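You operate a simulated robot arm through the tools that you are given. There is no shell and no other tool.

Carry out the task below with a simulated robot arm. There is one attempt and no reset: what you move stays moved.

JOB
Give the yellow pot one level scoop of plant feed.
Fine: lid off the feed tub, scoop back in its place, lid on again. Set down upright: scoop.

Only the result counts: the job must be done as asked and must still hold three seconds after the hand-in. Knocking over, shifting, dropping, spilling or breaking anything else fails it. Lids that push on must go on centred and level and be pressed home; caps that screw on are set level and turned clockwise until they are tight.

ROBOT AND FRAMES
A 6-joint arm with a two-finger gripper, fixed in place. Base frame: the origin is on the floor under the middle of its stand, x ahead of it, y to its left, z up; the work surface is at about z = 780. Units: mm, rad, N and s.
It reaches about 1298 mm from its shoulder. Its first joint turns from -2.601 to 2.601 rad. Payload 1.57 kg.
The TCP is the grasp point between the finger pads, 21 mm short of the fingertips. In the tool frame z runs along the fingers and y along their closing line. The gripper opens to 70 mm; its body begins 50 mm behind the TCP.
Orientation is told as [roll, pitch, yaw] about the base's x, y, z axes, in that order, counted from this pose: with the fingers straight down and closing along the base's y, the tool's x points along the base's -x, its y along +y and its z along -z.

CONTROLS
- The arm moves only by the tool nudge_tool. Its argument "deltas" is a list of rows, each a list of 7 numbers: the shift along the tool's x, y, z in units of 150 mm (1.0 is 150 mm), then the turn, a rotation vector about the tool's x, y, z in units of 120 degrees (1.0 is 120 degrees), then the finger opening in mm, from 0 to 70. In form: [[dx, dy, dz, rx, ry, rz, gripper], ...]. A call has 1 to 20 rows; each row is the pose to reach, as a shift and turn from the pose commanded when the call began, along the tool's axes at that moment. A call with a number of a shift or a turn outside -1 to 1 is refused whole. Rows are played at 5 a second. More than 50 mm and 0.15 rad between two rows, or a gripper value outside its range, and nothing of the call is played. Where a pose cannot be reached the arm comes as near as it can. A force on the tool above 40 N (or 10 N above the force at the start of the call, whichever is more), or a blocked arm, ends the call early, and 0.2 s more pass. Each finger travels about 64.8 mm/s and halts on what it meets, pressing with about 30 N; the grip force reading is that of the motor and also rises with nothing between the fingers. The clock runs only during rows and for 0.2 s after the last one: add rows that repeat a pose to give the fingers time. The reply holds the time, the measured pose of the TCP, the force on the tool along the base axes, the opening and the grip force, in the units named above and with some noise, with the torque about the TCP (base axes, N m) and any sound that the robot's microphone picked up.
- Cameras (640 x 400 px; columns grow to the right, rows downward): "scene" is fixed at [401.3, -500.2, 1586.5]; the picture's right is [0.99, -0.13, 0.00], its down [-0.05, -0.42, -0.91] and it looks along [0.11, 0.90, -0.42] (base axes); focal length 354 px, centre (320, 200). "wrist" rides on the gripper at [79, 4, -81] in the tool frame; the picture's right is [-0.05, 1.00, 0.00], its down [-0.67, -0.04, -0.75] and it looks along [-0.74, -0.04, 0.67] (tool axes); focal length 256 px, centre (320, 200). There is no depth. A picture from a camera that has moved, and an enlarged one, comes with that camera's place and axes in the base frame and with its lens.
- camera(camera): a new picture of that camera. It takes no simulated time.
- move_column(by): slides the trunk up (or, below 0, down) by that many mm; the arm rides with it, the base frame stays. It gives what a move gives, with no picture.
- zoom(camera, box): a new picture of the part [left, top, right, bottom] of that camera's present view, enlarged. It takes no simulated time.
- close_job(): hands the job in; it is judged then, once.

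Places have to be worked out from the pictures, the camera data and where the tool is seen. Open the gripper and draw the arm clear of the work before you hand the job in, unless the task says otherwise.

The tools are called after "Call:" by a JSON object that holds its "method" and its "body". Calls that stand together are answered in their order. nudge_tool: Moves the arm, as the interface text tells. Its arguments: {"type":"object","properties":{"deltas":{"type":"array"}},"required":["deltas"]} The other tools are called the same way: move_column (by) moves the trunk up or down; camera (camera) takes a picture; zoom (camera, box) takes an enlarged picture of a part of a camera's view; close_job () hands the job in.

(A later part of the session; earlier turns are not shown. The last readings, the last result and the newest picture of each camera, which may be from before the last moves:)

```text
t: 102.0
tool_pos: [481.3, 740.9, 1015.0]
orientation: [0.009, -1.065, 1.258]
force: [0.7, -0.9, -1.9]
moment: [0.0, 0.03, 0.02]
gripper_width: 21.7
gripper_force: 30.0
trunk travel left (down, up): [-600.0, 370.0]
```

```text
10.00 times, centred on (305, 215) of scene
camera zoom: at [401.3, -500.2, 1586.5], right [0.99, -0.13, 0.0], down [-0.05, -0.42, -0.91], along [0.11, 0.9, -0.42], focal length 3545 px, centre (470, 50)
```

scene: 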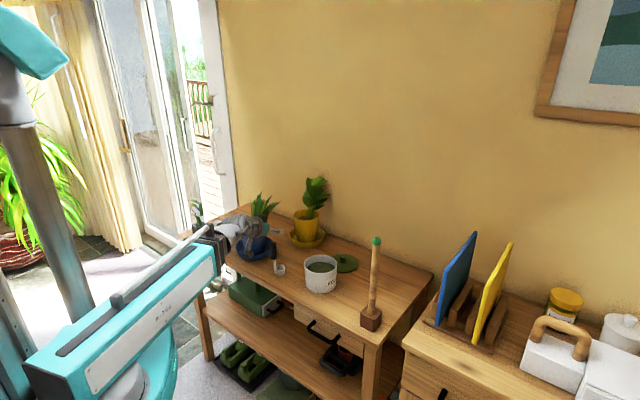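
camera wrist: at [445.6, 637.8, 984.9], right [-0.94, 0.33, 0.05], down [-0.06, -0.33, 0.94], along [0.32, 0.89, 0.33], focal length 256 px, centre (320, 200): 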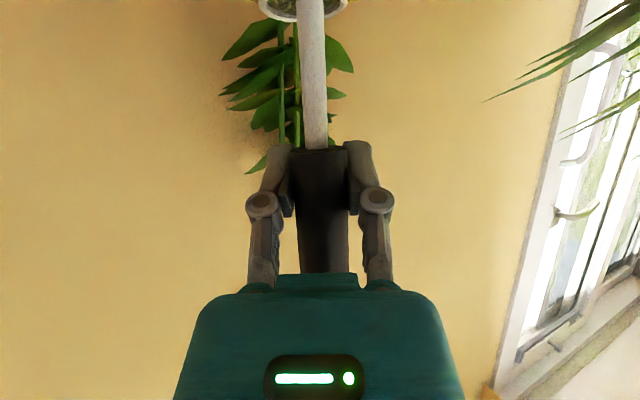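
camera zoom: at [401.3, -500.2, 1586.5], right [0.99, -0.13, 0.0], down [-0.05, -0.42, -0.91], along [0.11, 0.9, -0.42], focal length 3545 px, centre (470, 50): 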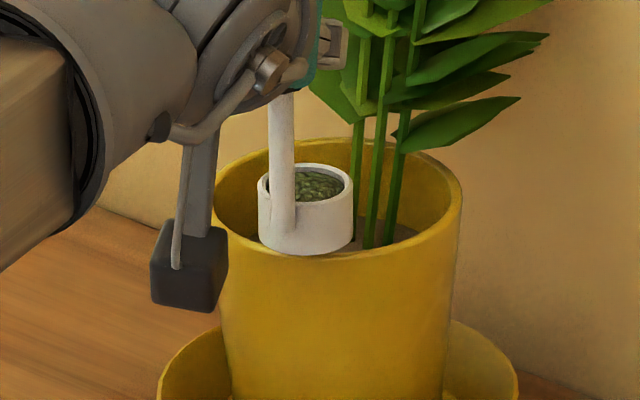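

The cup's computed and seen positions agree within 3 mm; the pot centre is near (508, 811). I raise 6 mm more and move the cup forward over the front half of the pot, to about (492, 790).

Call:
{"method": "move_column", "body": {"by": 6}}

Call:
{"method": "nudge_tool", "body": {"deltas": [[-0.02, 0.015, 0.036, 0, 0, 0, 8], [-0.05, 0.036, 0.09, 0, 0, 0, 8], [-0.08, 0.058, 0.145, 0, 0, 0, 8], [-0.1007, 0.0733, 0.1813, 0, 0, 0, 8], [-0.1007, 0.0733, 0.1813, 0, 0, 0, 8]]}}

Call:
{"method": "zoom", "body": {"camera": "scene", "box": [280, 190, 330, 230]}}

Call:
{"method": "camera", "body": {"camera": "wrist"}}

```text
t: 102.5
tool_pos: [480.4, 739.4, 1020.9]
orientation: [0.009, -1.066, 1.259]
force: [-0.3, 0.4, -1.0]
moment: [0.0, 0.02, -0.05]
gripper_width: 21.7
gripper_force: 30.5
trunk travel left (down, up): [-606.0, 364.0]
```

```text
t: 103.8
tool_pos: [480.7, 771.5, 1020.7]
orientation: [0.008, -1.066, 1.258]
force: [0.9, 0.1, -1.5]
moment: [-0.01, 0.03, 0.01]
gripper_width: 22.0
gripper_force: 29.9
trunk travel left (down, up): [-606.0, 364.0]
```

```text
10.00 times, centred on (305, 210) of scene
camera zoom: at [401.3, -500.2, 1586.5], right [0.99, -0.13, 0.0], down [-0.05, -0.42, -0.91], along [0.11, 0.9, -0.42], focal length 3545 px, centre (470, 100)
```

zoom: 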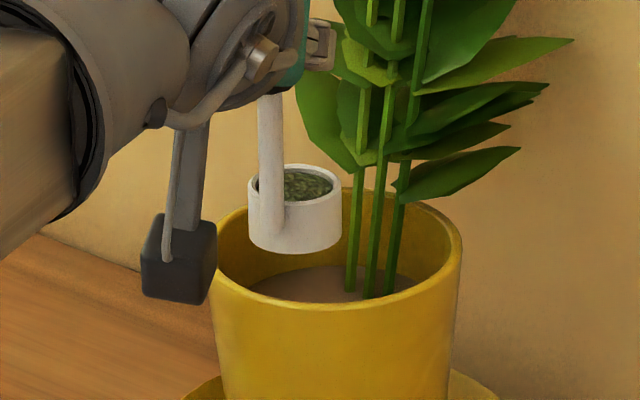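

```text
taken
camera wrist: at [443.9, 670.7, 990.9], right [-0.94, 0.33, 0.05], down [-0.06, -0.33, 0.94], along [0.32, 0.89, 0.33], focal length 256 px, centre (320, 200)
```

wrist: 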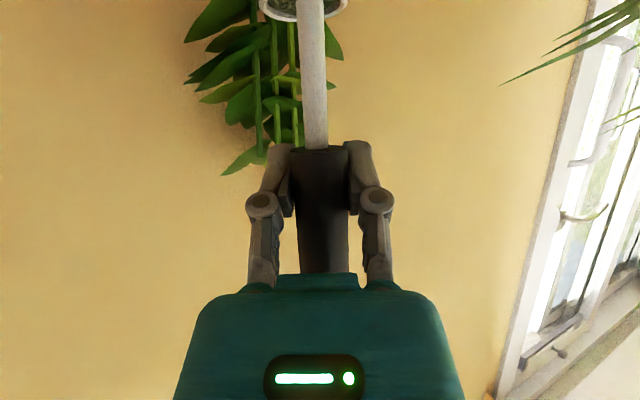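

The cup is over the front half of the pot at about (491, 790), mouth at z ≈ 948. I begin the pour: roll to about 33° cup tilt while shifting the tool so the mouth stays in place.

Call:
{"method": "nudge_tool", "body": {"deltas": [[0, -0.049, 0, 0, 0, 0.0642, 8], [0.0013, -0.098, -0.0023, 0, 0, 0.1283, 8], [0.0042, -0.145, -0.0076, 0, 0, 0.1925, 8], [0.0087, -0.1907, -0.0157, 0, 0, 0.2567, 8], [0.0145, -0.2327, -0.0262, 0, 0, 0.3208, 8]]}}

Call:
{"method": "zoom", "body": {"camera": "scene", "box": [280, 190, 330, 230]}}

Call:
{"method": "camera", "body": {"camera": "wrist"}}

```text
t: 105.0
tool_pos: [514.0, 758.7, 1020.8]
orientation: [0.851, -0.75, 0.236]
force: [0.5, 0.6, -1.4]
moment: [-0.02, -0.05, -0.03]
gripper_width: 21.9
gripper_force: 30.3
trunk travel left (down, up): [-606.0, 364.0]
```

```text
10.00 times, centred on (305, 210) of scene
camera zoom: at [401.3, -500.2, 1586.5], right [0.99, -0.13, 0.0], down [-0.05, -0.42, -0.91], along [0.11, 0.9, -0.42], focal length 3545 px, centre (470, 100)
```

zoom: 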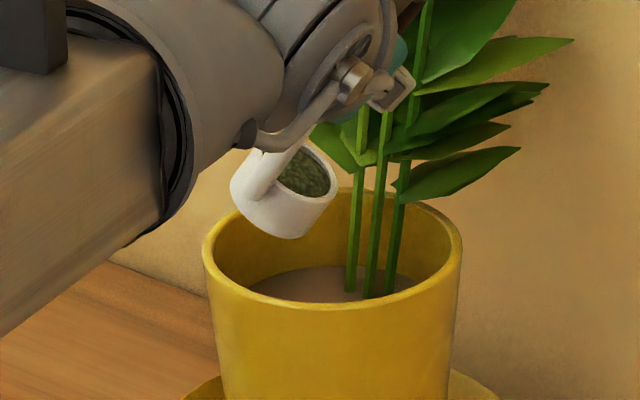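

```text
taken
camera wrist: at [433.0, 679.5, 1008.7], right [-0.61, 0.53, 0.58], down [0.3, -0.53, 0.79], along [0.73, 0.66, 0.16], focal length 256 px, centre (320, 200)
```

wrist: 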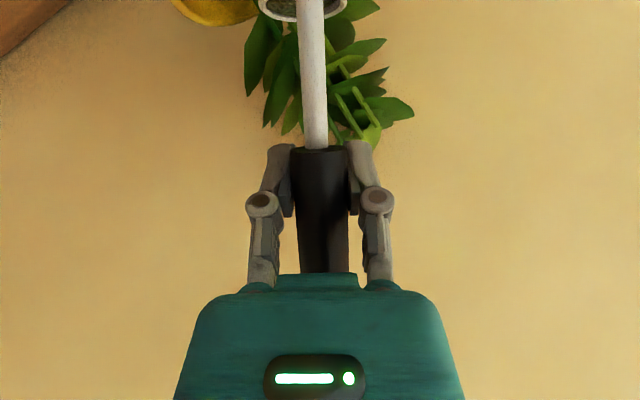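

All clear: the cup is tilted over the pot's front half and nothing touches the plant. I lower 18 mm to reduce the fall height.

Call:
{"method": "move_column", "body": {"by": -18}}

Call:
{"method": "zoom", "body": {"camera": "scene", "box": [280, 190, 330, 230]}}

```text
t: 105.6
tool_pos: [513.4, 758.1, 1002.6]
orientation: [0.847, -0.751, 0.238]
force: [0.4, -1.0, -0.5]
moment: [-0.05, -0.03, 0.0]
gripper_width: 21.8
gripper_force: 30.0
trunk travel left (down, up): [-588.0, 382.0]
```

```text
10.00 times, centred on (305, 210) of scene
camera zoom: at [401.3, -500.2, 1586.5], right [0.99, -0.13, 0.0], down [-0.05, -0.42, -0.91], along [0.11, 0.9, -0.42], focal length 3545 px, centre (470, 100)
```

zoom: 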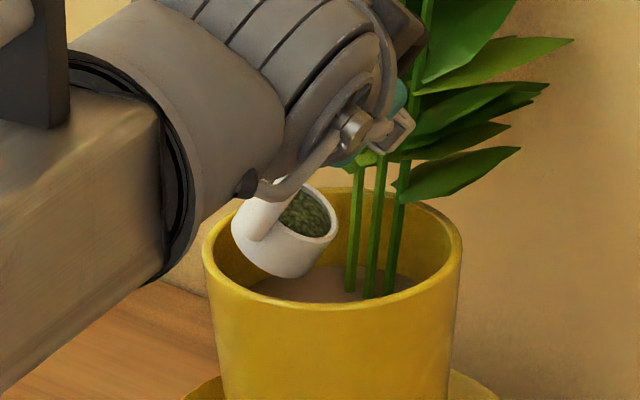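

I continue the roll to about 52° tilt, keeping the mouth in place, and look at the stream.

Call:
{"method": "nudge_tool", "body": {"deltas": [[-0.0181, -0.0341, -0.0128, 0, 0, 0.0625, 8], [-0.0323, -0.0646, -0.0268, 0, 0, 0.1233, 8], [-0.0425, -0.0913, -0.0425, 0, 0, 0.1833, 8], [-0.0425, -0.0913, -0.0425, 0, 0, 0.1833, 8]]}}

Call:
{"method": "zoom", "body": {"camera": "scene", "box": [280, 190, 330, 230]}}

Call:
{"method": "zoom", "body": {"camera": "wrist", "box": [200, 0, 400, 125]}}

```text
t: 106.6
tool_pos: [523.9, 745.6, 1004.1]
orientation: [1.006, -0.441, -0.044]
force: [-0.2, -0.9, -0.7]
moment: [-0.04, -0.05, 0.02]
gripper_width: 22.0
gripper_force: 29.8
trunk travel left (down, up): [-588.0, 382.0]
```

```text
10.00 times, centred on (305, 210) of scene
camera zoom: at [401.3, -500.2, 1586.5], right [0.99, -0.13, 0.0], down [-0.05, -0.42, -0.91], along [0.11, 0.9, -0.42], focal length 3545 px, centre (470, 100)
```

zoom: 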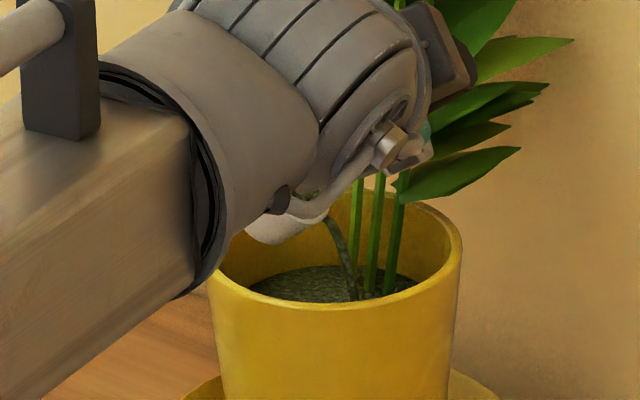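

```text
3.20 times, centred on (300, 62) of wrist
camera zoom: at [430.3, 684.7, 1011.8], right [-0.29, 0.55, 0.79], down [0.42, -0.67, 0.62], along [0.86, 0.51, -0.04], focal length 819 px, centre (384, 640)
```

zoom: 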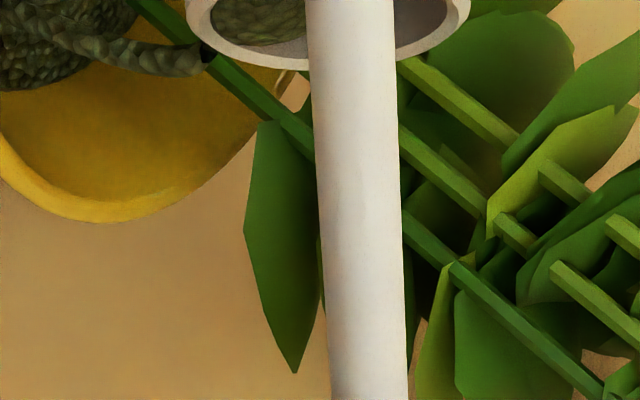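

The feed streams cleanly into the pot. I lower 18 mm and continue the roll to about 76° tilt.

Call:
{"method": "move_column", "body": {"by": -16}}

Call:
{"method": "zoom", "body": {"camera": "scene", "box": [280, 190, 330, 230]}}

```text
t: 107.2
tool_pos: [524.2, 745.9, 987.7]
orientation: [1.008, -0.443, -0.04]
force: [-0.5, -0.5, -0.6]
moment: [-0.08, -0.06, -0.01]
gripper_width: 21.9
gripper_force: 29.8
trunk travel left (down, up): [-572.0, 398.0]
```

```text
10.00 times, centred on (305, 210) of scene
camera zoom: at [401.3, -500.2, 1586.5], right [0.99, -0.13, 0.0], down [-0.05, -0.42, -0.91], along [0.11, 0.9, -0.42], focal length 3545 px, centre (470, 100)
```

zoom: 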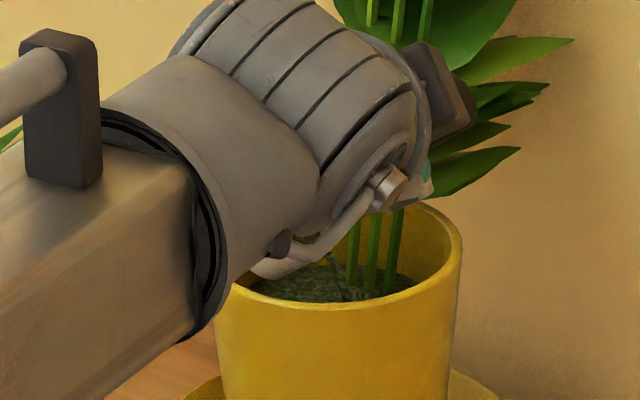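

I continue the roll to about 76° tilt with the mouth held in place.

Call:
{"method": "nudge_tool", "body": {"deltas": [[-0.0155, -0.0199, -0.0175, 0, 0, 0.0625, 8], [-0.0273, -0.0385, -0.0361, 0, 0, 0.125, 8], [-0.0323, -0.0539, -0.056, 0, 0, 0.1875, 8], [-0.0324, -0.0659, -0.0746, 0, 0, 0.2458, 8], [-0.0324, -0.0659, -0.0746, 0, 0, 0.2458, 8]]}}

Call:
{"method": "zoom", "body": {"camera": "scene", "box": [280, 190, 330, 230]}}

Call:
{"method": "camera", "body": {"camera": "wrist"}}

```text
t: 108.4
tool_pos: [528.9, 730.7, 985.9]
orientation: [1.066, 0.007, -0.307]
force: [0.6, 0.0, -1.1]
moment: [-0.05, -0.08, 0.01]
gripper_width: 22.0
gripper_force: 30.0
trunk travel left (down, up): [-572.0, 398.0]
```

```text
10.00 times, centred on (305, 210) of scene
camera zoom: at [401.3, -500.2, 1586.5], right [0.99, -0.13, 0.0], down [-0.05, -0.42, -0.91], along [0.11, 0.9, -0.42], focal length 3545 px, centre (470, 100)
```

zoom: 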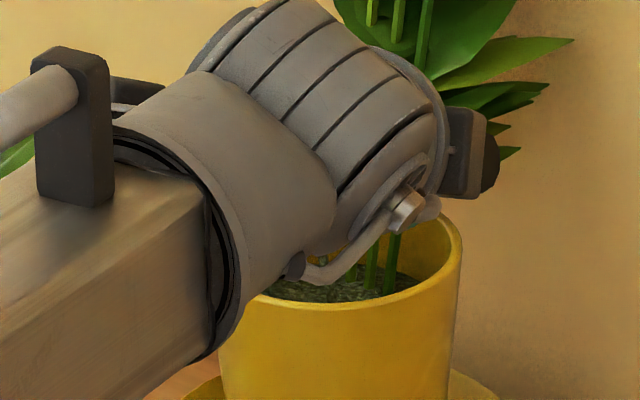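

```text
taken
camera wrist: at [433.4, 690.3, 1030.6], right [0.2, 0.44, 0.87], down [0.43, -0.84, 0.33], along [0.88, 0.31, -0.36], focal length 256 px, centre (320, 200)
```

wrist: 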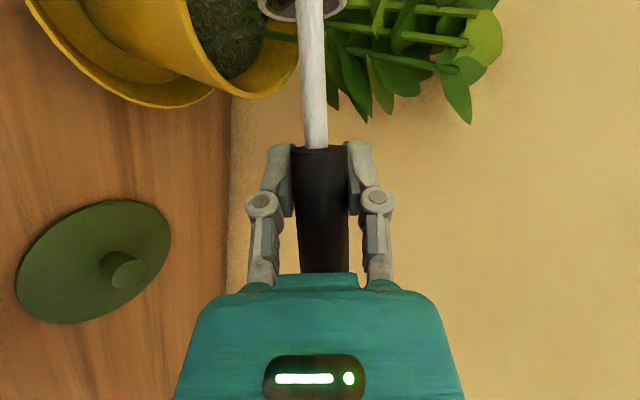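

Most feed is in the pot and nothing has fallen outside. I lower 16 mm and roll on to about 98° tilt.

Call:
{"method": "move_column", "body": {"by": -16}}

Call:
{"method": "nudge_tool", "body": {"deltas": [[-0.0007, -0.011, -0.0198, 0, 0, 0.0625, 8], [0.0053, -0.0223, -0.0402, 0, 0, 0.125, 8], [0.018, -0.033, -0.0595, 0, 0, 0.1875, 8], [0.0353, -0.0436, -0.0787, 0, 0, 0.25, 8], [0.0353, -0.0436, -0.0787, 0, 0, 0.25, 8]]}}

Call:
{"method": "camera", "body": {"camera": "wrist"}}

Call:
{"method": "zoom", "body": {"camera": "scene", "box": [260, 170, 360, 250]}}

```text
t: 109.1
tool_pos: [528.3, 731.3, 972.4]
orientation: [1.067, 0.004, -0.308]
force: [0.3, -0.3, -1.4]
moment: [-0.04, -0.04, 0.01]
gripper_width: 22.0
gripper_force: 29.4
trunk travel left (down, up): [-556.0, 414.0]
```

```text
t: 110.3
tool_pos: [520.8, 720.0, 971.8]
orientation: [1.004, 0.457, -0.582]
force: [0.2, -0.3, -1.1]
moment: [-0.08, -0.01, 0.01]
gripper_width: 21.7
gripper_force: 30.1
trunk travel left (down, up): [-556.0, 414.0]
```

```text
taken
camera wrist: at [442.4, 693.9, 1048.8], right [0.65, 0.22, 0.73], down [0.28, -0.96, 0.04], along [0.71, 0.18, -0.68], focal length 256 px, centre (320, 200)
```

wrist: 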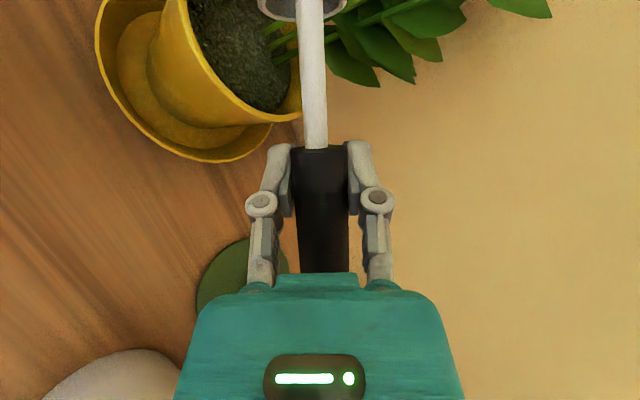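

```text
5.00 times, centred on (310, 210) of scene
camera zoom: at [401.3, -500.2, 1586.5], right [0.99, -0.13, 0.0], down [-0.05, -0.42, -0.91], along [0.11, 0.9, -0.42], focal length 1772 px, centre (370, 150)
```

zoom: 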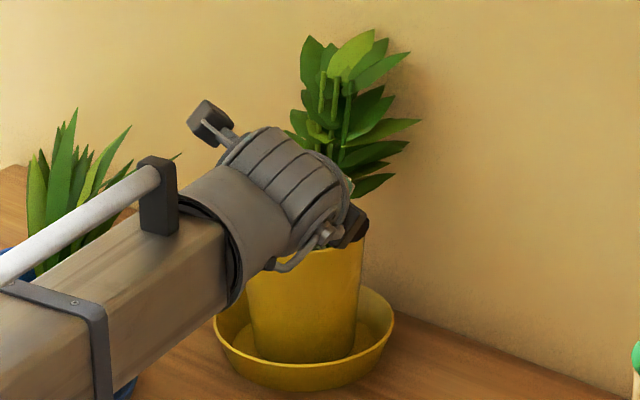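

I zoom on the cup to see whether it's empty.

Call:
{"method": "zoom", "body": {"camera": "wrist", "box": [180, 0, 380, 125]}}

```text
3.20 times, centred on (280, 62) of wrist
camera zoom: at [442.4, 693.9, 1048.8], right [0.65, 0.22, 0.73], down [0.28, -0.96, 0.04], along [0.71, 0.18, -0.68], focal length 819 px, centre (448, 640)
```

zoom: 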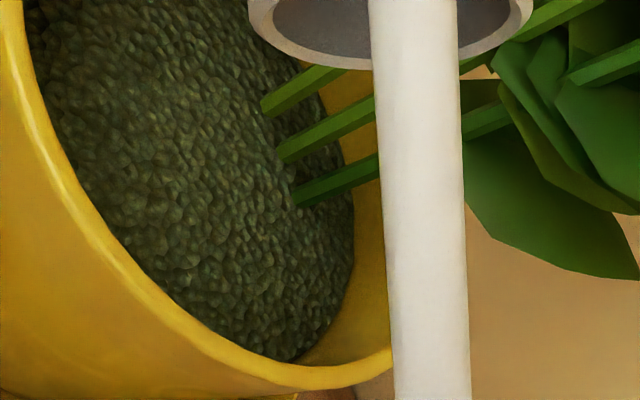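

The cup looks empty and the feed covers the soil in the pot. To be sure nothing stays behind, I tip a little further to about 112° and look again.

Call:
{"method": "nudge_tool", "body": {"deltas": [[0.0159, -0.0204, -0.0175, 0, 0, 0.0625, 8], [0.0362, -0.0425, -0.0338, 0, 0, 0.125, 8], [0.0611, -0.0662, -0.0484, 0, 0, 0.1875, 8], [0.0611, -0.0662, -0.0484, 0, 0, 0.1875, 8], [0.0611, -0.0662, -0.0484, 0, 0, 0.1875, 8]]}}

Call:
{"method": "zoom", "body": {"camera": "wrist", "box": [180, 0, 380, 125]}}

Call:
{"method": "zoom", "body": {"camera": "scene", "box": [260, 170, 360, 250]}}

```text
t: 111.5
tool_pos: [504.7, 715.1, 970.8]
orientation: [0.833, 0.771, -0.871]
force: [-0.2, -0.5, -1.5]
moment: [-0.06, 0.03, 0.02]
gripper_width: 21.7
gripper_force: 30.4
trunk travel left (down, up): [-556.0, 414.0]
```

```text
3.20 times, centred on (280, 62) of wrist
camera zoom: at [450.8, 693.0, 1068.1], right [0.87, 0.01, 0.49], down [0.08, -0.99, -0.12], along [0.49, 0.15, -0.86], focal length 819 px, centre (448, 640)
```

zoom: 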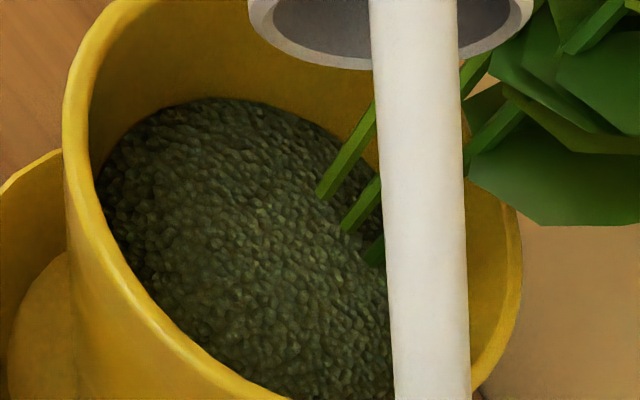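

```text
5.00 times, centred on (310, 210) of scene
camera zoom: at [401.3, -500.2, 1586.5], right [0.99, -0.13, 0.0], down [-0.05, -0.42, -0.91], along [0.11, 0.9, -0.42], focal length 1772 px, centre (370, 150)
```

zoom: 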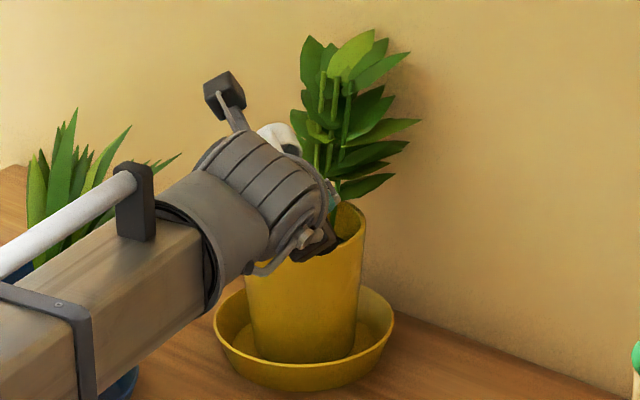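

The cup is empty and the feed lies in the yellow pot, with nothing spilled. I draw the scoop back horizontally by 90 mm, away from the plant.

Call:
{"method": "nudge_tool", "body": {"deltas": [[-0.03, -0.023, -0.068, 0, 0, 0, 8], [-0.08, -0.061, -0.182, 0, 0, 0, 8], [-0.13, -0.1, -0.296, 0, 0, 0, 8], [-0.18, -0.138, -0.409, 0, 0, 0, 8], [-0.2308, -0.177, -0.5248, 0, 0, 0, 8], [-0.2308, -0.177, -0.5248, 0, 0, 0, 8]]}}

Call:
{"method": "zoom", "body": {"camera": "scene", "box": [220, 160, 380, 290]}}

Call:
{"method": "camera", "body": {"camera": "wrist"}}

```text
t: 112.9
tool_pos: [477.8, 632.3, 971.3]
orientation: [0.833, 0.772, -0.868]
force: [0.6, -0.4, -1.1]
moment: [-0.06, 0.04, -0.03]
gripper_width: 21.8
gripper_force: 29.9
trunk travel left (down, up): [-556.0, 414.0]
```

```text
3.08 times, centred on (300, 225) of scene
camera zoom: at [401.3, -500.2, 1586.5], right [0.99, -0.13, 0.0], down [-0.05, -0.42, -0.91], along [0.11, 0.9, -0.42], focal length 1091 px, centre (382, 123)
```

zoom: 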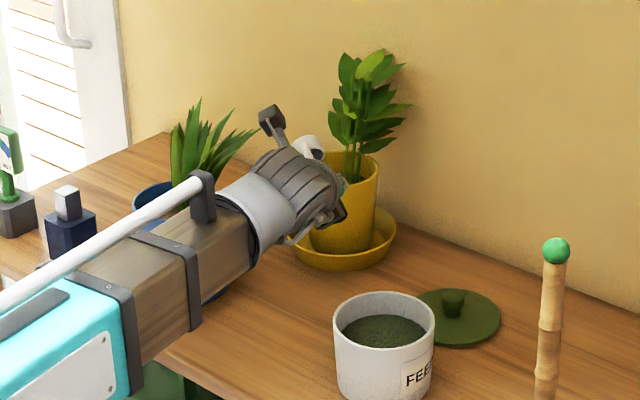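

```text
taken
camera wrist: at [424.2, 608.6, 1068.2], right [0.87, 0.01, 0.49], down [0.08, -0.99, -0.12], along [0.49, 0.15, -0.86], focal length 256 px, centre (320, 200)
```

wrist: 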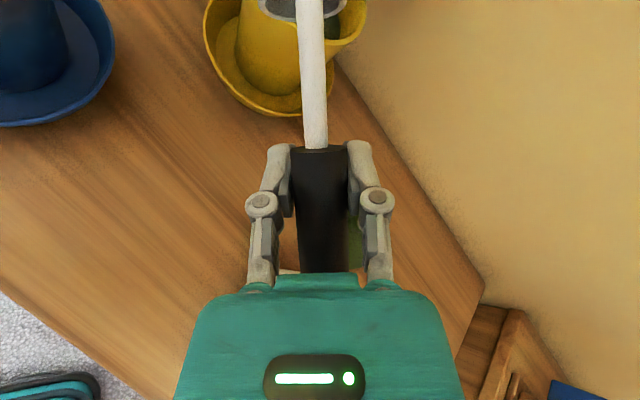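

The saucer and bench are clean. I roll the tool back to upright in two calls.

Call:
{"method": "nudge_tool", "body": {"deltas": [[0, 0, 0, 0, 0, -0.0667, 8], [0, 0, 0, 0, 0, -0.1333, 8], [0, 0, 0, 0, 0, -0.2, 8], [0, 0, 0, 0, 0, -0.2667, 8], [0, 0, 0, 0, 0, -0.3333, 8], [0, 0, 0, 0, 0, -0.4, 8], [0, 0, 0, 0, 0, -0.4667, 8], [0, 0, 0, 0, 0, -0.5333, 8], [0, 0, 0, 0, 0, -0.6, 8]]}}

Call:
{"method": "nudge_tool", "body": {"deltas": [[0, 0, 0, 0, 0, -0.0667, 8], [0, 0, 0, 0, 0, -0.1333, 8], [0, 0, 0, 0, 0, -0.2, 8], [0, 0, 0, 0, 0, -0.2667, 8], [0, 0, 0, 0, 0, -0.3333, 8], [0, 0, 0, 0, 0, -0.4, 8], [0, 0, 0, 0, 0, -0.4667, 8], [0, 0, 0, 0, 0, -0.5333, 8], [0, 0, 0, 0, 0, -0.5875, 8], [0, 0, 0, 0, 0, -0.5875, 8]]}}

Call:
{"method": "camera", "body": {"camera": "wrist"}}

Call:
{"method": "zoom", "body": {"camera": "scene", "box": [220, 160, 380, 290]}}

```text
t: 114.9
tool_pos: [478.0, 629.4, 971.1]
orientation: [1.042, -0.297, -0.137]
force: [0.4, 0.3, -0.3]
moment: [-0.04, -0.07, -0.02]
gripper_width: 22.1
gripper_force: 30.5
trunk travel left (down, up): [-556.0, 414.0]
```

```text
t: 117.1
tool_pos: [478.1, 629.7, 971.8]
orientation: [0.003, -1.066, 1.261]
force: [-0.9, -0.2, 0.3]
moment: [0.01, 0.03, -0.02]
gripper_width: 22.1
gripper_force: 29.8
trunk travel left (down, up): [-556.0, 414.0]
```

```text
taken
camera wrist: at [441.8, 528.7, 941.0], right [-0.94, 0.33, 0.05], down [-0.06, -0.33, 0.94], along [0.32, 0.89, 0.33], focal length 256 px, centre (320, 200)
```

wrist: 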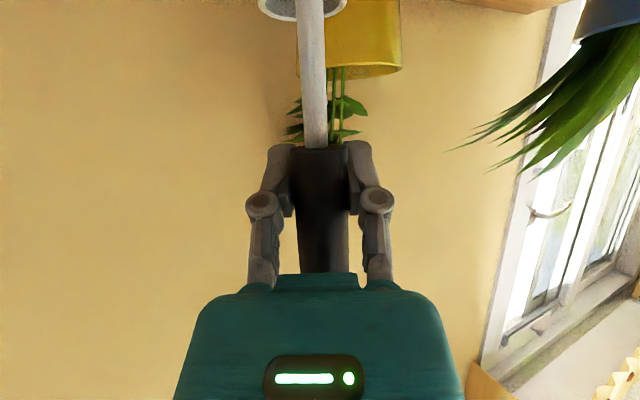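

```text
3.08 times, centred on (300, 225) of scene
camera zoom: at [401.3, -500.2, 1586.5], right [0.99, -0.13, 0.0], down [-0.05, -0.42, -0.91], along [0.11, 0.9, -0.42], focal length 1091 px, centre (382, 123)
```

zoom: 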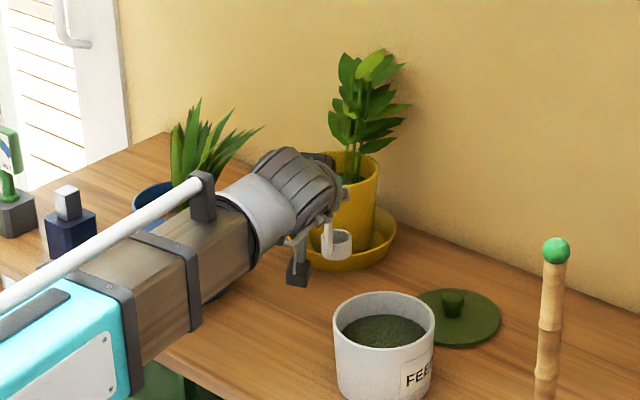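

The scoop is upright again. I carry it back over its place, turning the yaw back to 0.920.

Call:
{"method": "nudge_tool", "body": {"deltas": [[0.03, 0.07, -0.054, 0.016, 0, 0.009, 8], [0.07, 0.163, -0.127, 0.04, 0, 0.022, 8], [0.11, 0.256, -0.199, 0.064, 0, 0.0354, 8], [0.15, 0.348, -0.271, 0.088, 0, 0.0487, 8], [0.19, 0.441, -0.343, 0.11, 0, 0.061, 8], [0.225, 0.523, -0.406, 0.13, 0, 0.072, 8], [0.2508, 0.5826, -0.4525, 0.1424, 0, 0.0789, 8], [0.2508, 0.5826, -0.4525, 0.1424, 0, 0.0789, 8]]}}

Call:
{"method": "zoom", "body": {"camera": "wrist", "box": [200, 0, 400, 125]}}

Call:
{"method": "zoom", "body": {"camera": "scene", "box": [230, 190, 350, 290]}}

```text
t: 118.9
tool_pos: [370.1, 583.2, 971.5]
orientation: [0.011, -1.063, 0.914]
force: [0.7, -0.5, -0.4]
moment: [0.0, 0.01, 0.02]
gripper_width: 22.0
gripper_force: 30.4
trunk travel left (down, up): [-556.0, 414.0]
```

```text
3.20 times, centred on (300, 62) of wrist
camera zoom: at [301.9, 499.7, 941.0], right [-0.78, 0.62, 0.05], down [-0.17, -0.29, 0.94], along [0.6, 0.73, 0.33], focal length 819 px, centre (384, 640)
```

zoom: 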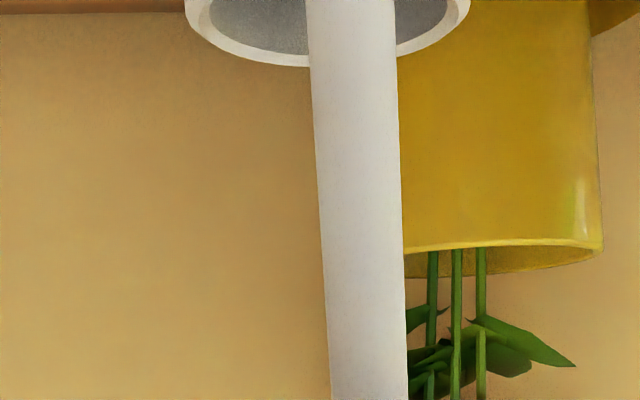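

```text
4.00 times, centred on (290, 240) of scene
camera zoom: at [401.3, -500.2, 1586.5], right [0.99, -0.13, 0.0], down [-0.05, -0.42, -0.91], along [0.11, 0.9, -0.42], focal length 1418 px, centre (440, 40)
```

zoom: 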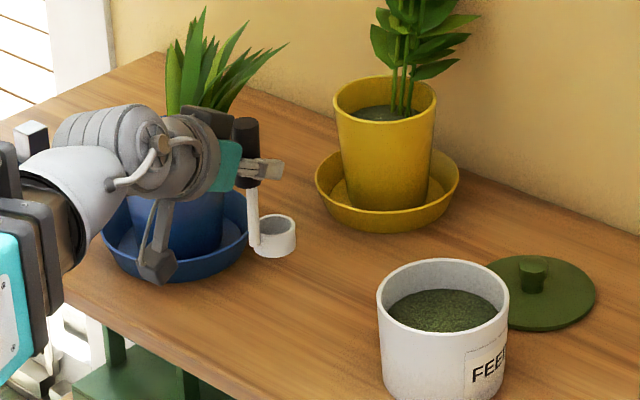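

The cup is empty and clean; compared with before it has slipped only 1–2 mm in the grip. I make a tiny correction and lower to a few millimetres above the bench.

Call:
{"method": "nudge_tool", "body": {"deltas": [[-0.0068, 0.0033, 0.0122, -0.0025, 0, -0.0014, 8], [-0.0068, 0.0033, 0.0122, -0.0025, 0, -0.0014, 8]]}}

Call:
{"method": "move_column", "body": {"by": -90}}

Call:
{"method": "zoom", "body": {"camera": "scene", "box": [240, 220, 310, 280]}}

```text
t: 119.5
tool_pos: [372.7, 585.1, 971.6]
orientation: [0.007, -1.068, 0.923]
force: [-0.3, 0.0, -1.5]
moment: [-0.01, 0.05, 0.01]
gripper_width: 21.8
gripper_force: 30.1
trunk travel left (down, up): [-556.0, 414.0]
```

```text
t: 120.7
tool_pos: [371.4, 585.7, 881.6]
orientation: [0.007, -1.067, 0.921]
force: [-0.5, 0.3, -1.1]
moment: [-0.02, -0.02, -0.01]
gripper_width: 21.7
gripper_force: 30.0
trunk travel left (down, up): [-466.0, 504.0]
```

```text
6.67 times, centred on (275, 250) of scene
camera zoom: at [401.3, -500.2, 1586.5], right [0.99, -0.13, 0.0], down [-0.05, -0.42, -0.91], along [0.11, 0.9, -0.42], focal length 2363 px, centre (620, -133)
```

zoom: 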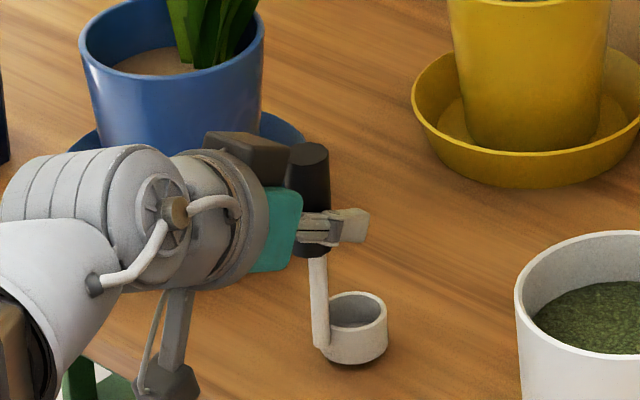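

The cup hovers about 4–5 mm above its place, well aligned with the original picture. I lower in small steps.

Call:
{"method": "move_column", "body": {"by": -3}}

Call:
{"method": "move_column", "body": {"by": -1.5}}

```text
t: 121.2
tool_pos: [370.9, 584.4, 878.0]
orientation: [0.006, -1.066, 0.922]
force: [-0.8, 0.0, -0.8]
moment: [0.0, 0.02, 0.01]
gripper_width: 21.9
gripper_force: 30.0
trunk travel left (down, up): [-463.0, 507.0]
```

```text
t: 121.7
tool_pos: [370.7, 584.0, 876.8]
orientation: [0.009, -1.067, 0.923]
force: [-0.9, 0.4, -0.2]
moment: [0.02, 0.0, -0.01]
gripper_width: 21.8
gripper_force: 30.3
trunk travel left (down, up): [-462.0, 508.0]
```

No contact yet. I continue in 1 mm steps.

Call:
{"method": "move_column", "body": {"by": -1}}

Call:
{"method": "move_column", "body": {"by": -1}}

```text
t: 122.2
tool_pos: [371.0, 584.2, 875.8]
orientation: [0.005, -1.068, 0.923]
force: [-0.5, 0.8, 5.7]
moment: [0.21, -0.2, 0.05]
gripper_width: 22.0
gripper_force: 29.6
trunk travel left (down, up): [-461.0, 509.0]
```

```text
t: 122.8
tool_pos: [371.9, 585.1, 876.6]
orientation: [0.007, -1.071, 0.925]
force: [0.3, 1.6, 17.2]
moment: [0.42, -0.43, 0.02]
gripper_width: 22.3
gripper_force: 30.2
trunk travel left (down, up): [-460.0, 510.0]
```

The cup has touched down (17 N with the last step, which is a bit much), so I back off 1 mm before releasing.

Call:
{"method": "move_column", "body": {"by": 1}}

Call:
{"method": "zoom", "body": {"camera": "scene", "box": [240, 220, 310, 280]}}

```text
t: 123.3
tool_pos: [369.9, 584.6, 876.3]
orientation: [0.006, -1.065, 0.921]
force: [0.1, 2.2, 11.5]
moment: [0.39, -0.36, 0.09]
gripper_width: 22.2
gripper_force: 29.8
trunk travel left (down, up): [-461.0, 509.0]
```

```text
6.67 times, centred on (275, 250) of scene
camera zoom: at [401.3, -500.2, 1586.5], right [0.99, -0.13, 0.0], down [-0.05, -0.42, -0.91], along [0.11, 0.9, -0.42], focal length 2363 px, centre (620, -133)
```

zoom: 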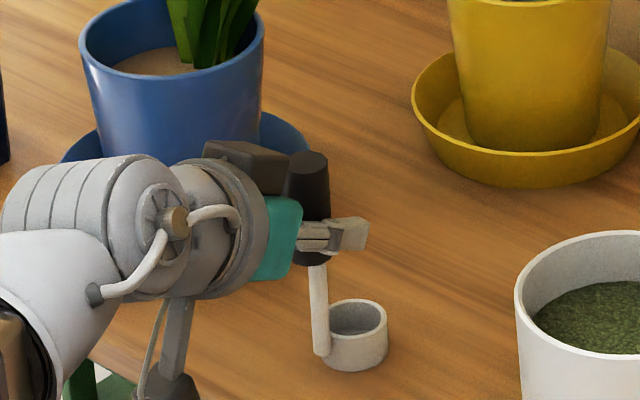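

Still 11 N; I ease off another 0.8 mm.

Call:
{"method": "move_column", "body": {"by": 0.8}}

```text
t: 123.8
tool_pos: [371.3, 584.6, 877.1]
orientation: [0.006, -1.065, 0.921]
force: [-1.1, 0.5, 1.6]
moment: [0.05, 0.0, 0.03]
gripper_width: 21.8
gripper_force: 29.9
trunk travel left (down, up): [-462.0, 508.0]
```

Contact force is down to about 1.6 N. I release gently, opening in small increments.

Call:
{"method": "nudge_tool", "body": {"deltas": [[0, 0, 0, 0, 0, 0, 22.5], [0, 0, 0, 0, 0, 0, 24], [0, 0, 0, 0, 0, 0, 27], [0, 0, 0, 0, 0, 0, 32], [0, 0, 0, 0, 0, 0, 45], [0, 0, 0, 0, 0, 0, 60], [0, 0, 0, 0, 0, 0, 70], [0, 0, 0, 0, 0, 0, 70]]}}

Call:
{"method": "zoom", "body": {"camera": "scene", "box": [240, 220, 310, 280]}}

Call:
{"method": "camera", "body": {"camera": "wrist"}}

```text
t: 125.6
tool_pos: [372.9, 584.5, 877.3]
orientation: [0.007, -1.067, 0.92]
force: [-0.7, -0.7, 0.1]
moment: [-0.03, -0.01, -0.03]
gripper_width: 69.8
gripper_force: 0.2
trunk travel left (down, up): [-462.0, 508.0]
```

```text
6.67 times, centred on (275, 250) of scene
camera zoom: at [401.3, -500.2, 1586.5], right [0.99, -0.13, 0.0], down [-0.05, -0.42, -0.91], along [0.11, 0.9, -0.42], focal length 2363 px, centre (620, -133)
```

zoom: 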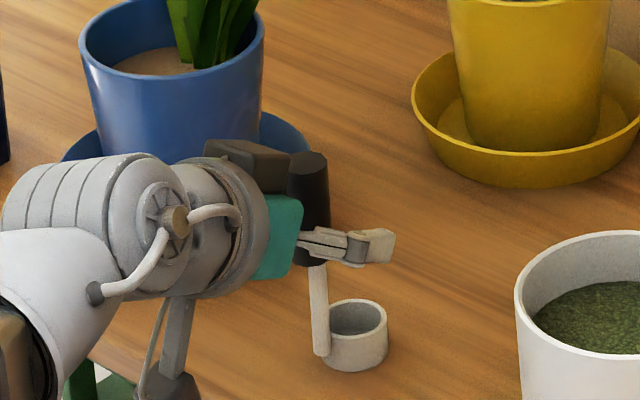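

```text
taken
camera wrist: at [303.4, 501.1, 846.4], right [-0.78, 0.62, 0.05], down [-0.17, -0.29, 0.94], along [0.6, 0.73, 0.33], focal length 256 px, centre (320, 200)
```

wrist: 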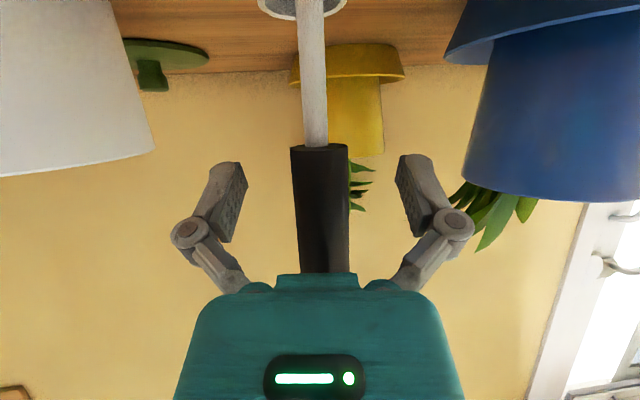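

The scoop stands upright exactly at its original spot. I raise the column straight up 210 mm, clear of the handle.

Call:
{"method": "move_column", "body": {"by": 60}}

Call:
{"method": "zoom", "body": {"camera": "scene", "box": [240, 220, 310, 280]}}

Call:
{"method": "move_column", "body": {"by": 150}}

Call:
{"method": "zoom", "body": {"camera": "scene", "box": [240, 220, 310, 280]}}

```text
t: 126.6
tool_pos: [370.9, 584.9, 936.5]
orientation: [0.005, -1.067, 0.921]
force: [-0.4, 0.4, 0.3]
moment: [-0.02, -0.01, -0.02]
gripper_width: 70.0
gripper_force: 0.1
trunk travel left (down, up): [-522.0, 448.0]
```

```text
6.67 times, centred on (275, 250) of scene
camera zoom: at [401.3, -500.2, 1586.5], right [0.99, -0.13, 0.0], down [-0.05, -0.42, -0.91], along [0.11, 0.9, -0.42], focal length 2363 px, centre (620, -133)
```

zoom: 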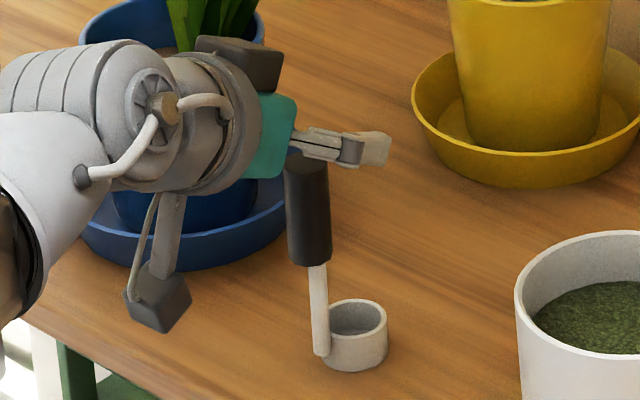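

```text
t: 128.3
tool_pos: [371.3, 584.9, 1086.3]
orientation: [0.008, -1.066, 0.921]
force: [0.3, -0.3, 0.0]
moment: [-0.01, 0.0, -0.02]
gripper_width: 69.9
gripper_force: 0.0
trunk travel left (down, up): [-672.0, 298.0]
```

```text
6.67 times, centred on (275, 250) of scene
camera zoom: at [401.3, -500.2, 1586.5], right [0.99, -0.13, 0.0], down [-0.05, -0.42, -0.91], along [0.11, 0.9, -0.42], focal length 2363 px, centre (620, -133)
```

zoom: 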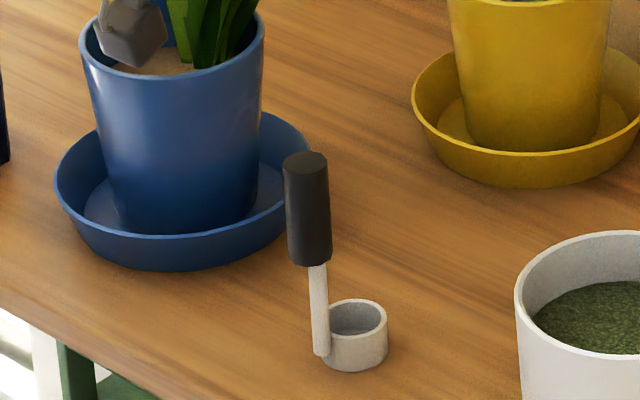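

The scoop stands upright and free, same place as before. I turn the tool back to fingers-down here, well above everything.

Call:
{"method": "nudge_tool", "body": {"deltas": [[0.1225, 0, 0.0679, 0, 0.0633, 0, 70], [0.235, 0, 0.1302, 0, 0.1271, 0, 70], [0.3329, 0, 0.1845, 0, 0.1908, 0, 70], [0.4151, 0, 0.2301, 0, 0.2542, 0, 70], [0.481, 0, 0.2666, 0, 0.3175, 0, 70], [0.5288, 0, 0.2931, 0, 0.3813, 0, 70], [0.558, 0, 0.3093, 0, 0.445, 0, 70], [0.5679, 0, 0.3148, 0, 0.5092, 0, 70], [0.5679, 0, 0.3148, 0, 0.5092, 0, 70]]}}

Call:
{"method": "camera", "body": {"camera": "wrist"}}

```text
t: 130.3
tool_pos: [371.1, 584.5, 990.1]
orientation: [0.004, 0.001, 0.93]
force: [0.7, 0.6, -0.2]
moment: [-0.02, -0.02, 0.0]
gripper_width: 70.1
gripper_force: 0.1
trunk travel left (down, up): [-672.0, 298.0]
```

```text
taken
camera wrist: at [321.2, 524.8, 1071.7], right [-0.77, 0.64, 0.0], down [0.43, 0.51, 0.74], along [0.47, 0.57, -0.67], focal length 256 px, centre (320, 200)
```

wrist: 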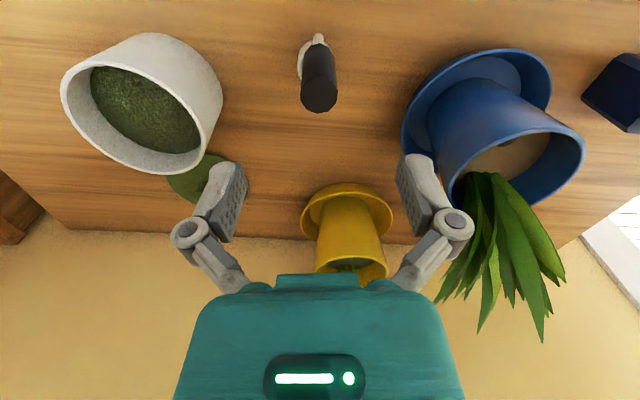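

Fingers point straight down again. I move in two steps over the parked lid near (636, 631), turning the yaw back to 0.749.

Call:
{"method": "nudge_tool", "body": {"deltas": [[-0.1, -0.095, 0, 0, 0, 0.015, 70], [-0.25, -0.237, 0, 0.001, 0, 0.035, 70], [-0.4, -0.378, 0, 0.0019, 0, 0.055, 70], [-0.55, -0.52, 0, 0.0019, 0, 0.075, 70], [-0.651, -0.616, 0, 0.0019, 0, 0.0864, 70], [-0.651, -0.616, 0, 0.0019, 0, 0.0864, 70]]}}

Call:
{"method": "nudge_tool", "body": {"deltas": [[-0.15, -0.098, 0, 0, 0, 0, 70], [-0.35, -0.228, 0, 0, 0, 0, 70], [-0.55, -0.358, 0, 0, 0, 0, 70], [-0.7, -0.455, 0, 0, 0, 0, 70], [-0.7515, -0.489, 0, 0, 0, 0, 70], [-0.7515, -0.489, 0, 0, 0, 0, 70]]}}

Call:
{"method": "camera", "body": {"camera": "wrist"}}

```text
t: 131.7
tool_pos: [503.4, 606.0, 991.3]
orientation: [0.0, 0.0, 0.746]
force: [0.8, -0.1, 0.1]
moment: [-0.02, 0.02, 0.0]
gripper_width: 70.2
gripper_force: 0.1
trunk travel left (down, up): [-672.0, 298.0]
```

```text
t: 133.1
tool_pos: [636.1, 631.2, 991.3]
orientation: [0.0, 0.001, 0.75]
force: [0.1, 0.2, -0.5]
moment: [0.02, 0.0, 0.04]
gripper_width: 70.1
gripper_force: 0.0
trunk travel left (down, up): [-672.0, 298.0]
```

```text
taken
camera wrist: at [575.7, 580.6, 1071.6], right [-0.64, 0.77, 0.0], down [0.51, 0.43, 0.74], along [0.57, 0.48, -0.67], focal length 256 px, centre (320, 200)
```

wrist: 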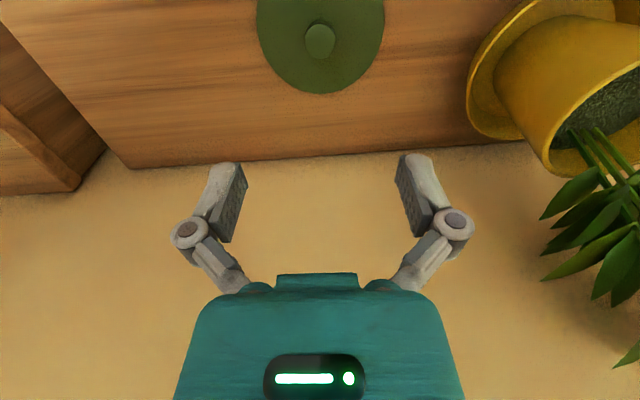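

The tool is within a millimetre of the earlier release pose. I trim that and lower most of the way, then check.

Call:
{"method": "nudge_tool", "body": {"deltas": [[-0.0039, 0.0023, 0, 0, 0, 0, 70], [-0.0039, 0.0023, 0, 0, 0, 0, 70]]}}

Call:
{"method": "move_column", "body": {"by": -140}}

Call:
{"method": "camera", "body": {"camera": "wrist"}}

```text
t: 133.7
tool_pos: [635.7, 631.9, 989.8]
orientation: [0.001, 0.0, 0.748]
force: [0.7, 0.2, -0.8]
moment: [-0.02, -0.01, -0.01]
gripper_width: 69.8
gripper_force: 0.0
trunk travel left (down, up): [-672.0, 298.0]
```

```text
t: 135.4
tool_pos: [636.1, 630.5, 849.7]
orientation: [0.0, -0.001, 0.748]
force: [0.8, 0.7, 0.5]
moment: [-0.01, 0.02, -0.02]
gripper_width: 69.8
gripper_force: 0.0
trunk travel left (down, up): [-532.0, 438.0]
```

```text
taken
camera wrist: at [575.6, 581.3, 931.6], right [-0.64, 0.77, 0.0], down [0.51, 0.43, 0.74], along [0.57, 0.48, -0.67], focal length 256 px, centre (320, 200)
```

wrist: 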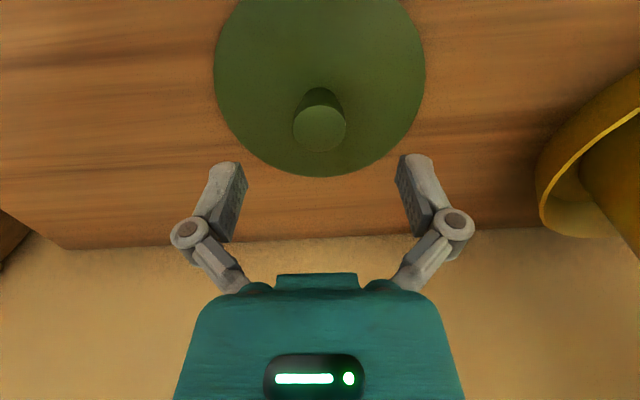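

The knob is centred. I lower the remaining 38 mm and close on the knob.

Call:
{"method": "move_column", "body": {"by": -38}}

Call:
{"method": "nudge_tool", "body": {"deltas": [[0, 0, 0, 0, 0, 0, 45], [0, 0, 0, 0, 0, 0, 32], [0, 0, 0, 0, 0, 0, 20], [0, 0, 0, 0, 0, 0, 10], [0, 0, 0, 0, 0, 0, 10], [0, 0, 0, 0, 0, 0, 10]]}}

Call:
{"method": "camera", "body": {"camera": "wrist"}}

```text
t: 136.2
tool_pos: [636.5, 630.9, 811.8]
orientation: [0.0, 0.001, 0.746]
force: [0.7, 0.4, -0.2]
moment: [-0.02, 0.02, 0.0]
gripper_width: 69.9
gripper_force: 0.1
trunk travel left (down, up): [-494.0, 476.0]
```

```text
t: 137.6
tool_pos: [636.7, 631.8, 812.3]
orientation: [-0.001, 0.0, 0.747]
force: [0.6, 0.6, 0.7]
moment: [0.01, 0.01, 0.07]
gripper_width: 25.3
gripper_force: 30.3
trunk travel left (down, up): [-494.0, 476.0]
```

```text
taken
camera wrist: at [575.6, 581.4, 893.6], right [-0.64, 0.77, 0.0], down [0.51, 0.43, 0.74], along [0.57, 0.48, -0.67], focal length 256 px, centre (320, 200)
```

wrist: 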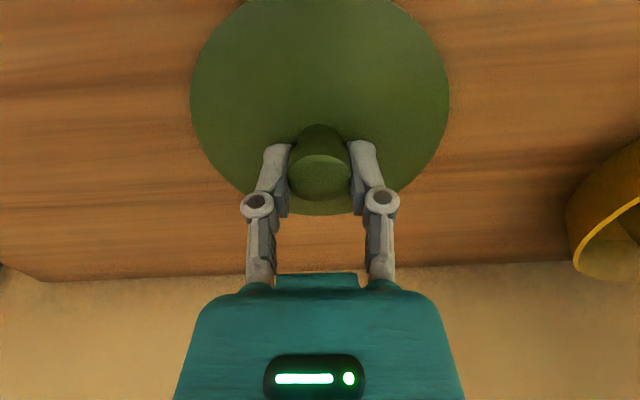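

The lid knob is held again. I lift the lid 160 mm and carry it back over the tub by the reverse of the earlier move.

Call:
{"method": "move_column", "body": {"by": 160}}

Call:
{"method": "nudge_tool", "body": {"deltas": [[0.12, -0.009, 0, 0, 0, 0, 10], [0.28, -0.021, 0, 0, 0, 0, 10], [0.46, -0.035, 0, 0, 0, 0, 10], [0.64, -0.049, 0, 0, 0, 0, 10], [0.82, -0.0625, 0, 0, 0, 0, 10], [0.94, -0.0717, 0, 0, 0, 0, 10], [0.9995, -0.0762, 0, 0, 0, 0, 10], [0.9995, -0.0762, 0, 0, 0, 0, 10]]}}

Call:
{"method": "camera", "body": {"camera": "wrist"}}

Call:
{"method": "zoom", "body": {"camera": "scene", "box": [270, 190, 370, 300]}}

```text
t: 139.4
tool_pos: [635.7, 631.1, 973.4]
orientation: [-0.001, 0.0, 0.746]
force: [-0.1, 0.0, -0.7]
moment: [0.02, 0.0, 0.0]
gripper_width: 25.4
gripper_force: 30.1
trunk travel left (down, up): [-654.0, 316.0]
```

```text
t: 141.2
tool_pos: [534.3, 520.3, 972.6]
orientation: [0.001, 0.001, 0.747]
force: [0.2, 0.1, 0.5]
moment: [0.0, -0.01, -0.02]
gripper_width: 25.4
gripper_force: 29.6
trunk travel left (down, up): [-654.0, 316.0]
```

```text
taken
camera wrist: at [473.6, 471.1, 1053.6], right [-0.64, 0.77, 0.0], down [0.51, 0.43, 0.74], along [0.57, 0.48, -0.67], focal length 256 px, centre (320, 200)
```

wrist: 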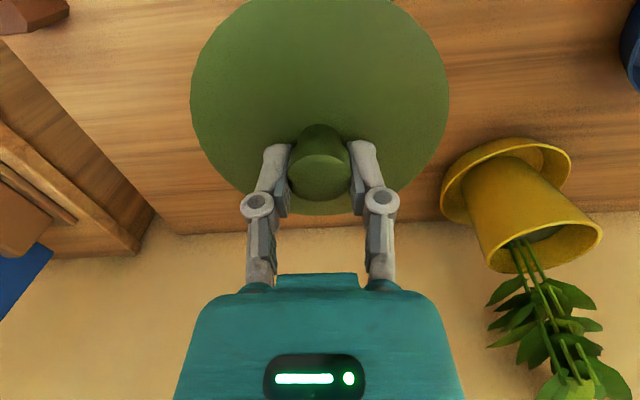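

```text
3.64 times, centred on (320, 245) of scene
camera zoom: at [401.3, -500.2, 1586.5], right [0.99, -0.13, 0.0], down [-0.05, -0.42, -0.91], along [0.11, 0.9, -0.42], focal length 1289 px, centre (320, 36)
```

zoom: 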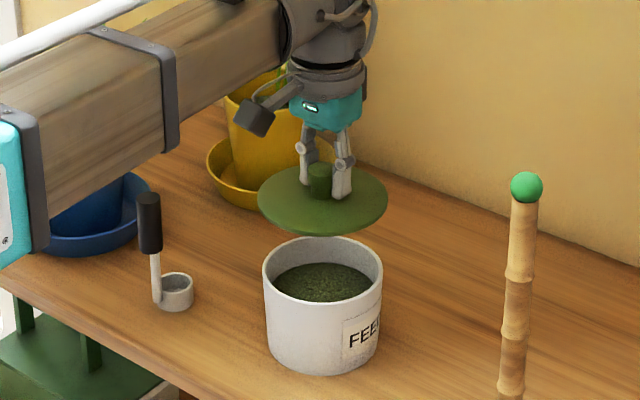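

The lid is back exactly above the tub (camera pose matches within 0.1 mm). I lower 60 mm, to where the plug is about to enter.

Call:
{"method": "move_column", "body": {"by": -58}}

Call:
{"method": "zoom", "body": {"camera": "scene", "box": [285, 230, 355, 290]}}

```text
t: 142.2
tool_pos: [533.2, 520.3, 914.5]
orientation: [-0.001, 0.0, 0.747]
force: [0.2, -0.5, 0.7]
moment: [0.01, 0.02, 0.02]
gripper_width: 25.4
gripper_force: 29.8
trunk travel left (down, up): [-596.0, 374.0]
```

```text
6.67 times, centred on (320, 260) of scene
camera zoom: at [401.3, -500.2, 1586.5], right [0.99, -0.13, 0.0], down [-0.05, -0.42, -0.91], along [0.11, 0.9, -0.42], focal length 2363 px, centre (320, -200)
```

zoom: 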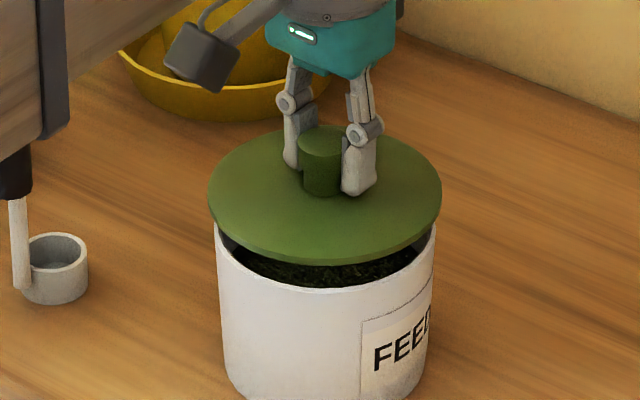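

The lid is level and centred over the opening. I continue down 10 mm.

Call:
{"method": "move_column", "body": {"by": -10}}

Call:
{"method": "move_column", "body": {"by": -4}}

Call:
{"method": "zoom", "body": {"camera": "scene", "box": [285, 230, 355, 290]}}

```text
t: 142.8
tool_pos: [534.3, 520.3, 903.8]
orientation: [-0.001, -0.001, 0.748]
force: [-0.3, 0.5, -0.7]
moment: [0.01, -0.03, -0.03]
gripper_width: 25.6
gripper_force: 29.9
trunk travel left (down, up): [-586.0, 384.0]
```

```text
t: 143.3
tool_pos: [534.0, 520.3, 900.5]
orientation: [0.0, 0.001, 0.747]
force: [0.1, -0.5, -0.5]
moment: [0.02, 0.0, 0.0]
gripper_width: 25.5
gripper_force: 30.2
trunk travel left (down, up): [-582.0, 388.0]
```

```text
6.67 times, centred on (320, 260) of scene
camera zoom: at [401.3, -500.2, 1586.5], right [0.99, -0.13, 0.0], down [-0.05, -0.42, -0.91], along [0.11, 0.9, -0.42], focal length 2363 px, centre (320, -200)
```

zoom: 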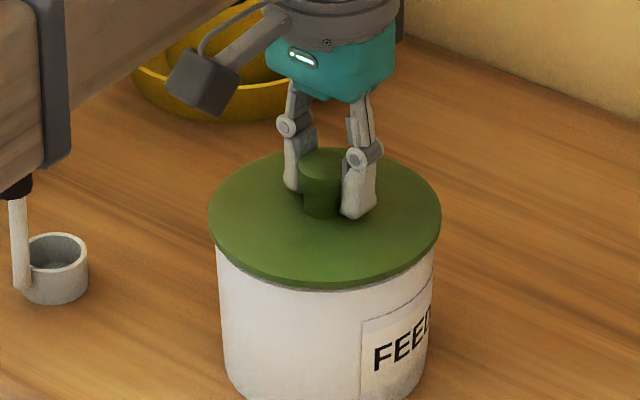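

The lid is nearly seated with no resistance yet. I step down 2 mm at a time watching the force.

Call:
{"method": "move_column", "body": {"by": -2}}

Call:
{"method": "move_column", "body": {"by": -1}}

```text
t: 143.9
tool_pos: [533.5, 520.4, 897.9]
orientation: [0.001, 0.001, 0.747]
force: [0.7, -0.5, -1.0]
moment: [-0.05, 0.01, 0.0]
gripper_width: 25.5
gripper_force: 30.6
trunk travel left (down, up): [-580.0, 390.0]
```

```text
t: 144.4
tool_pos: [533.6, 520.4, 897.9]
orientation: [0.001, 0.001, 0.747]
force: [-0.7, 0.5, -1.7]
moment: [0.03, 0.01, 0.0]
gripper_width: 25.5
gripper_force: 30.5
trunk travel left (down, up): [-579.0, 391.0]
```

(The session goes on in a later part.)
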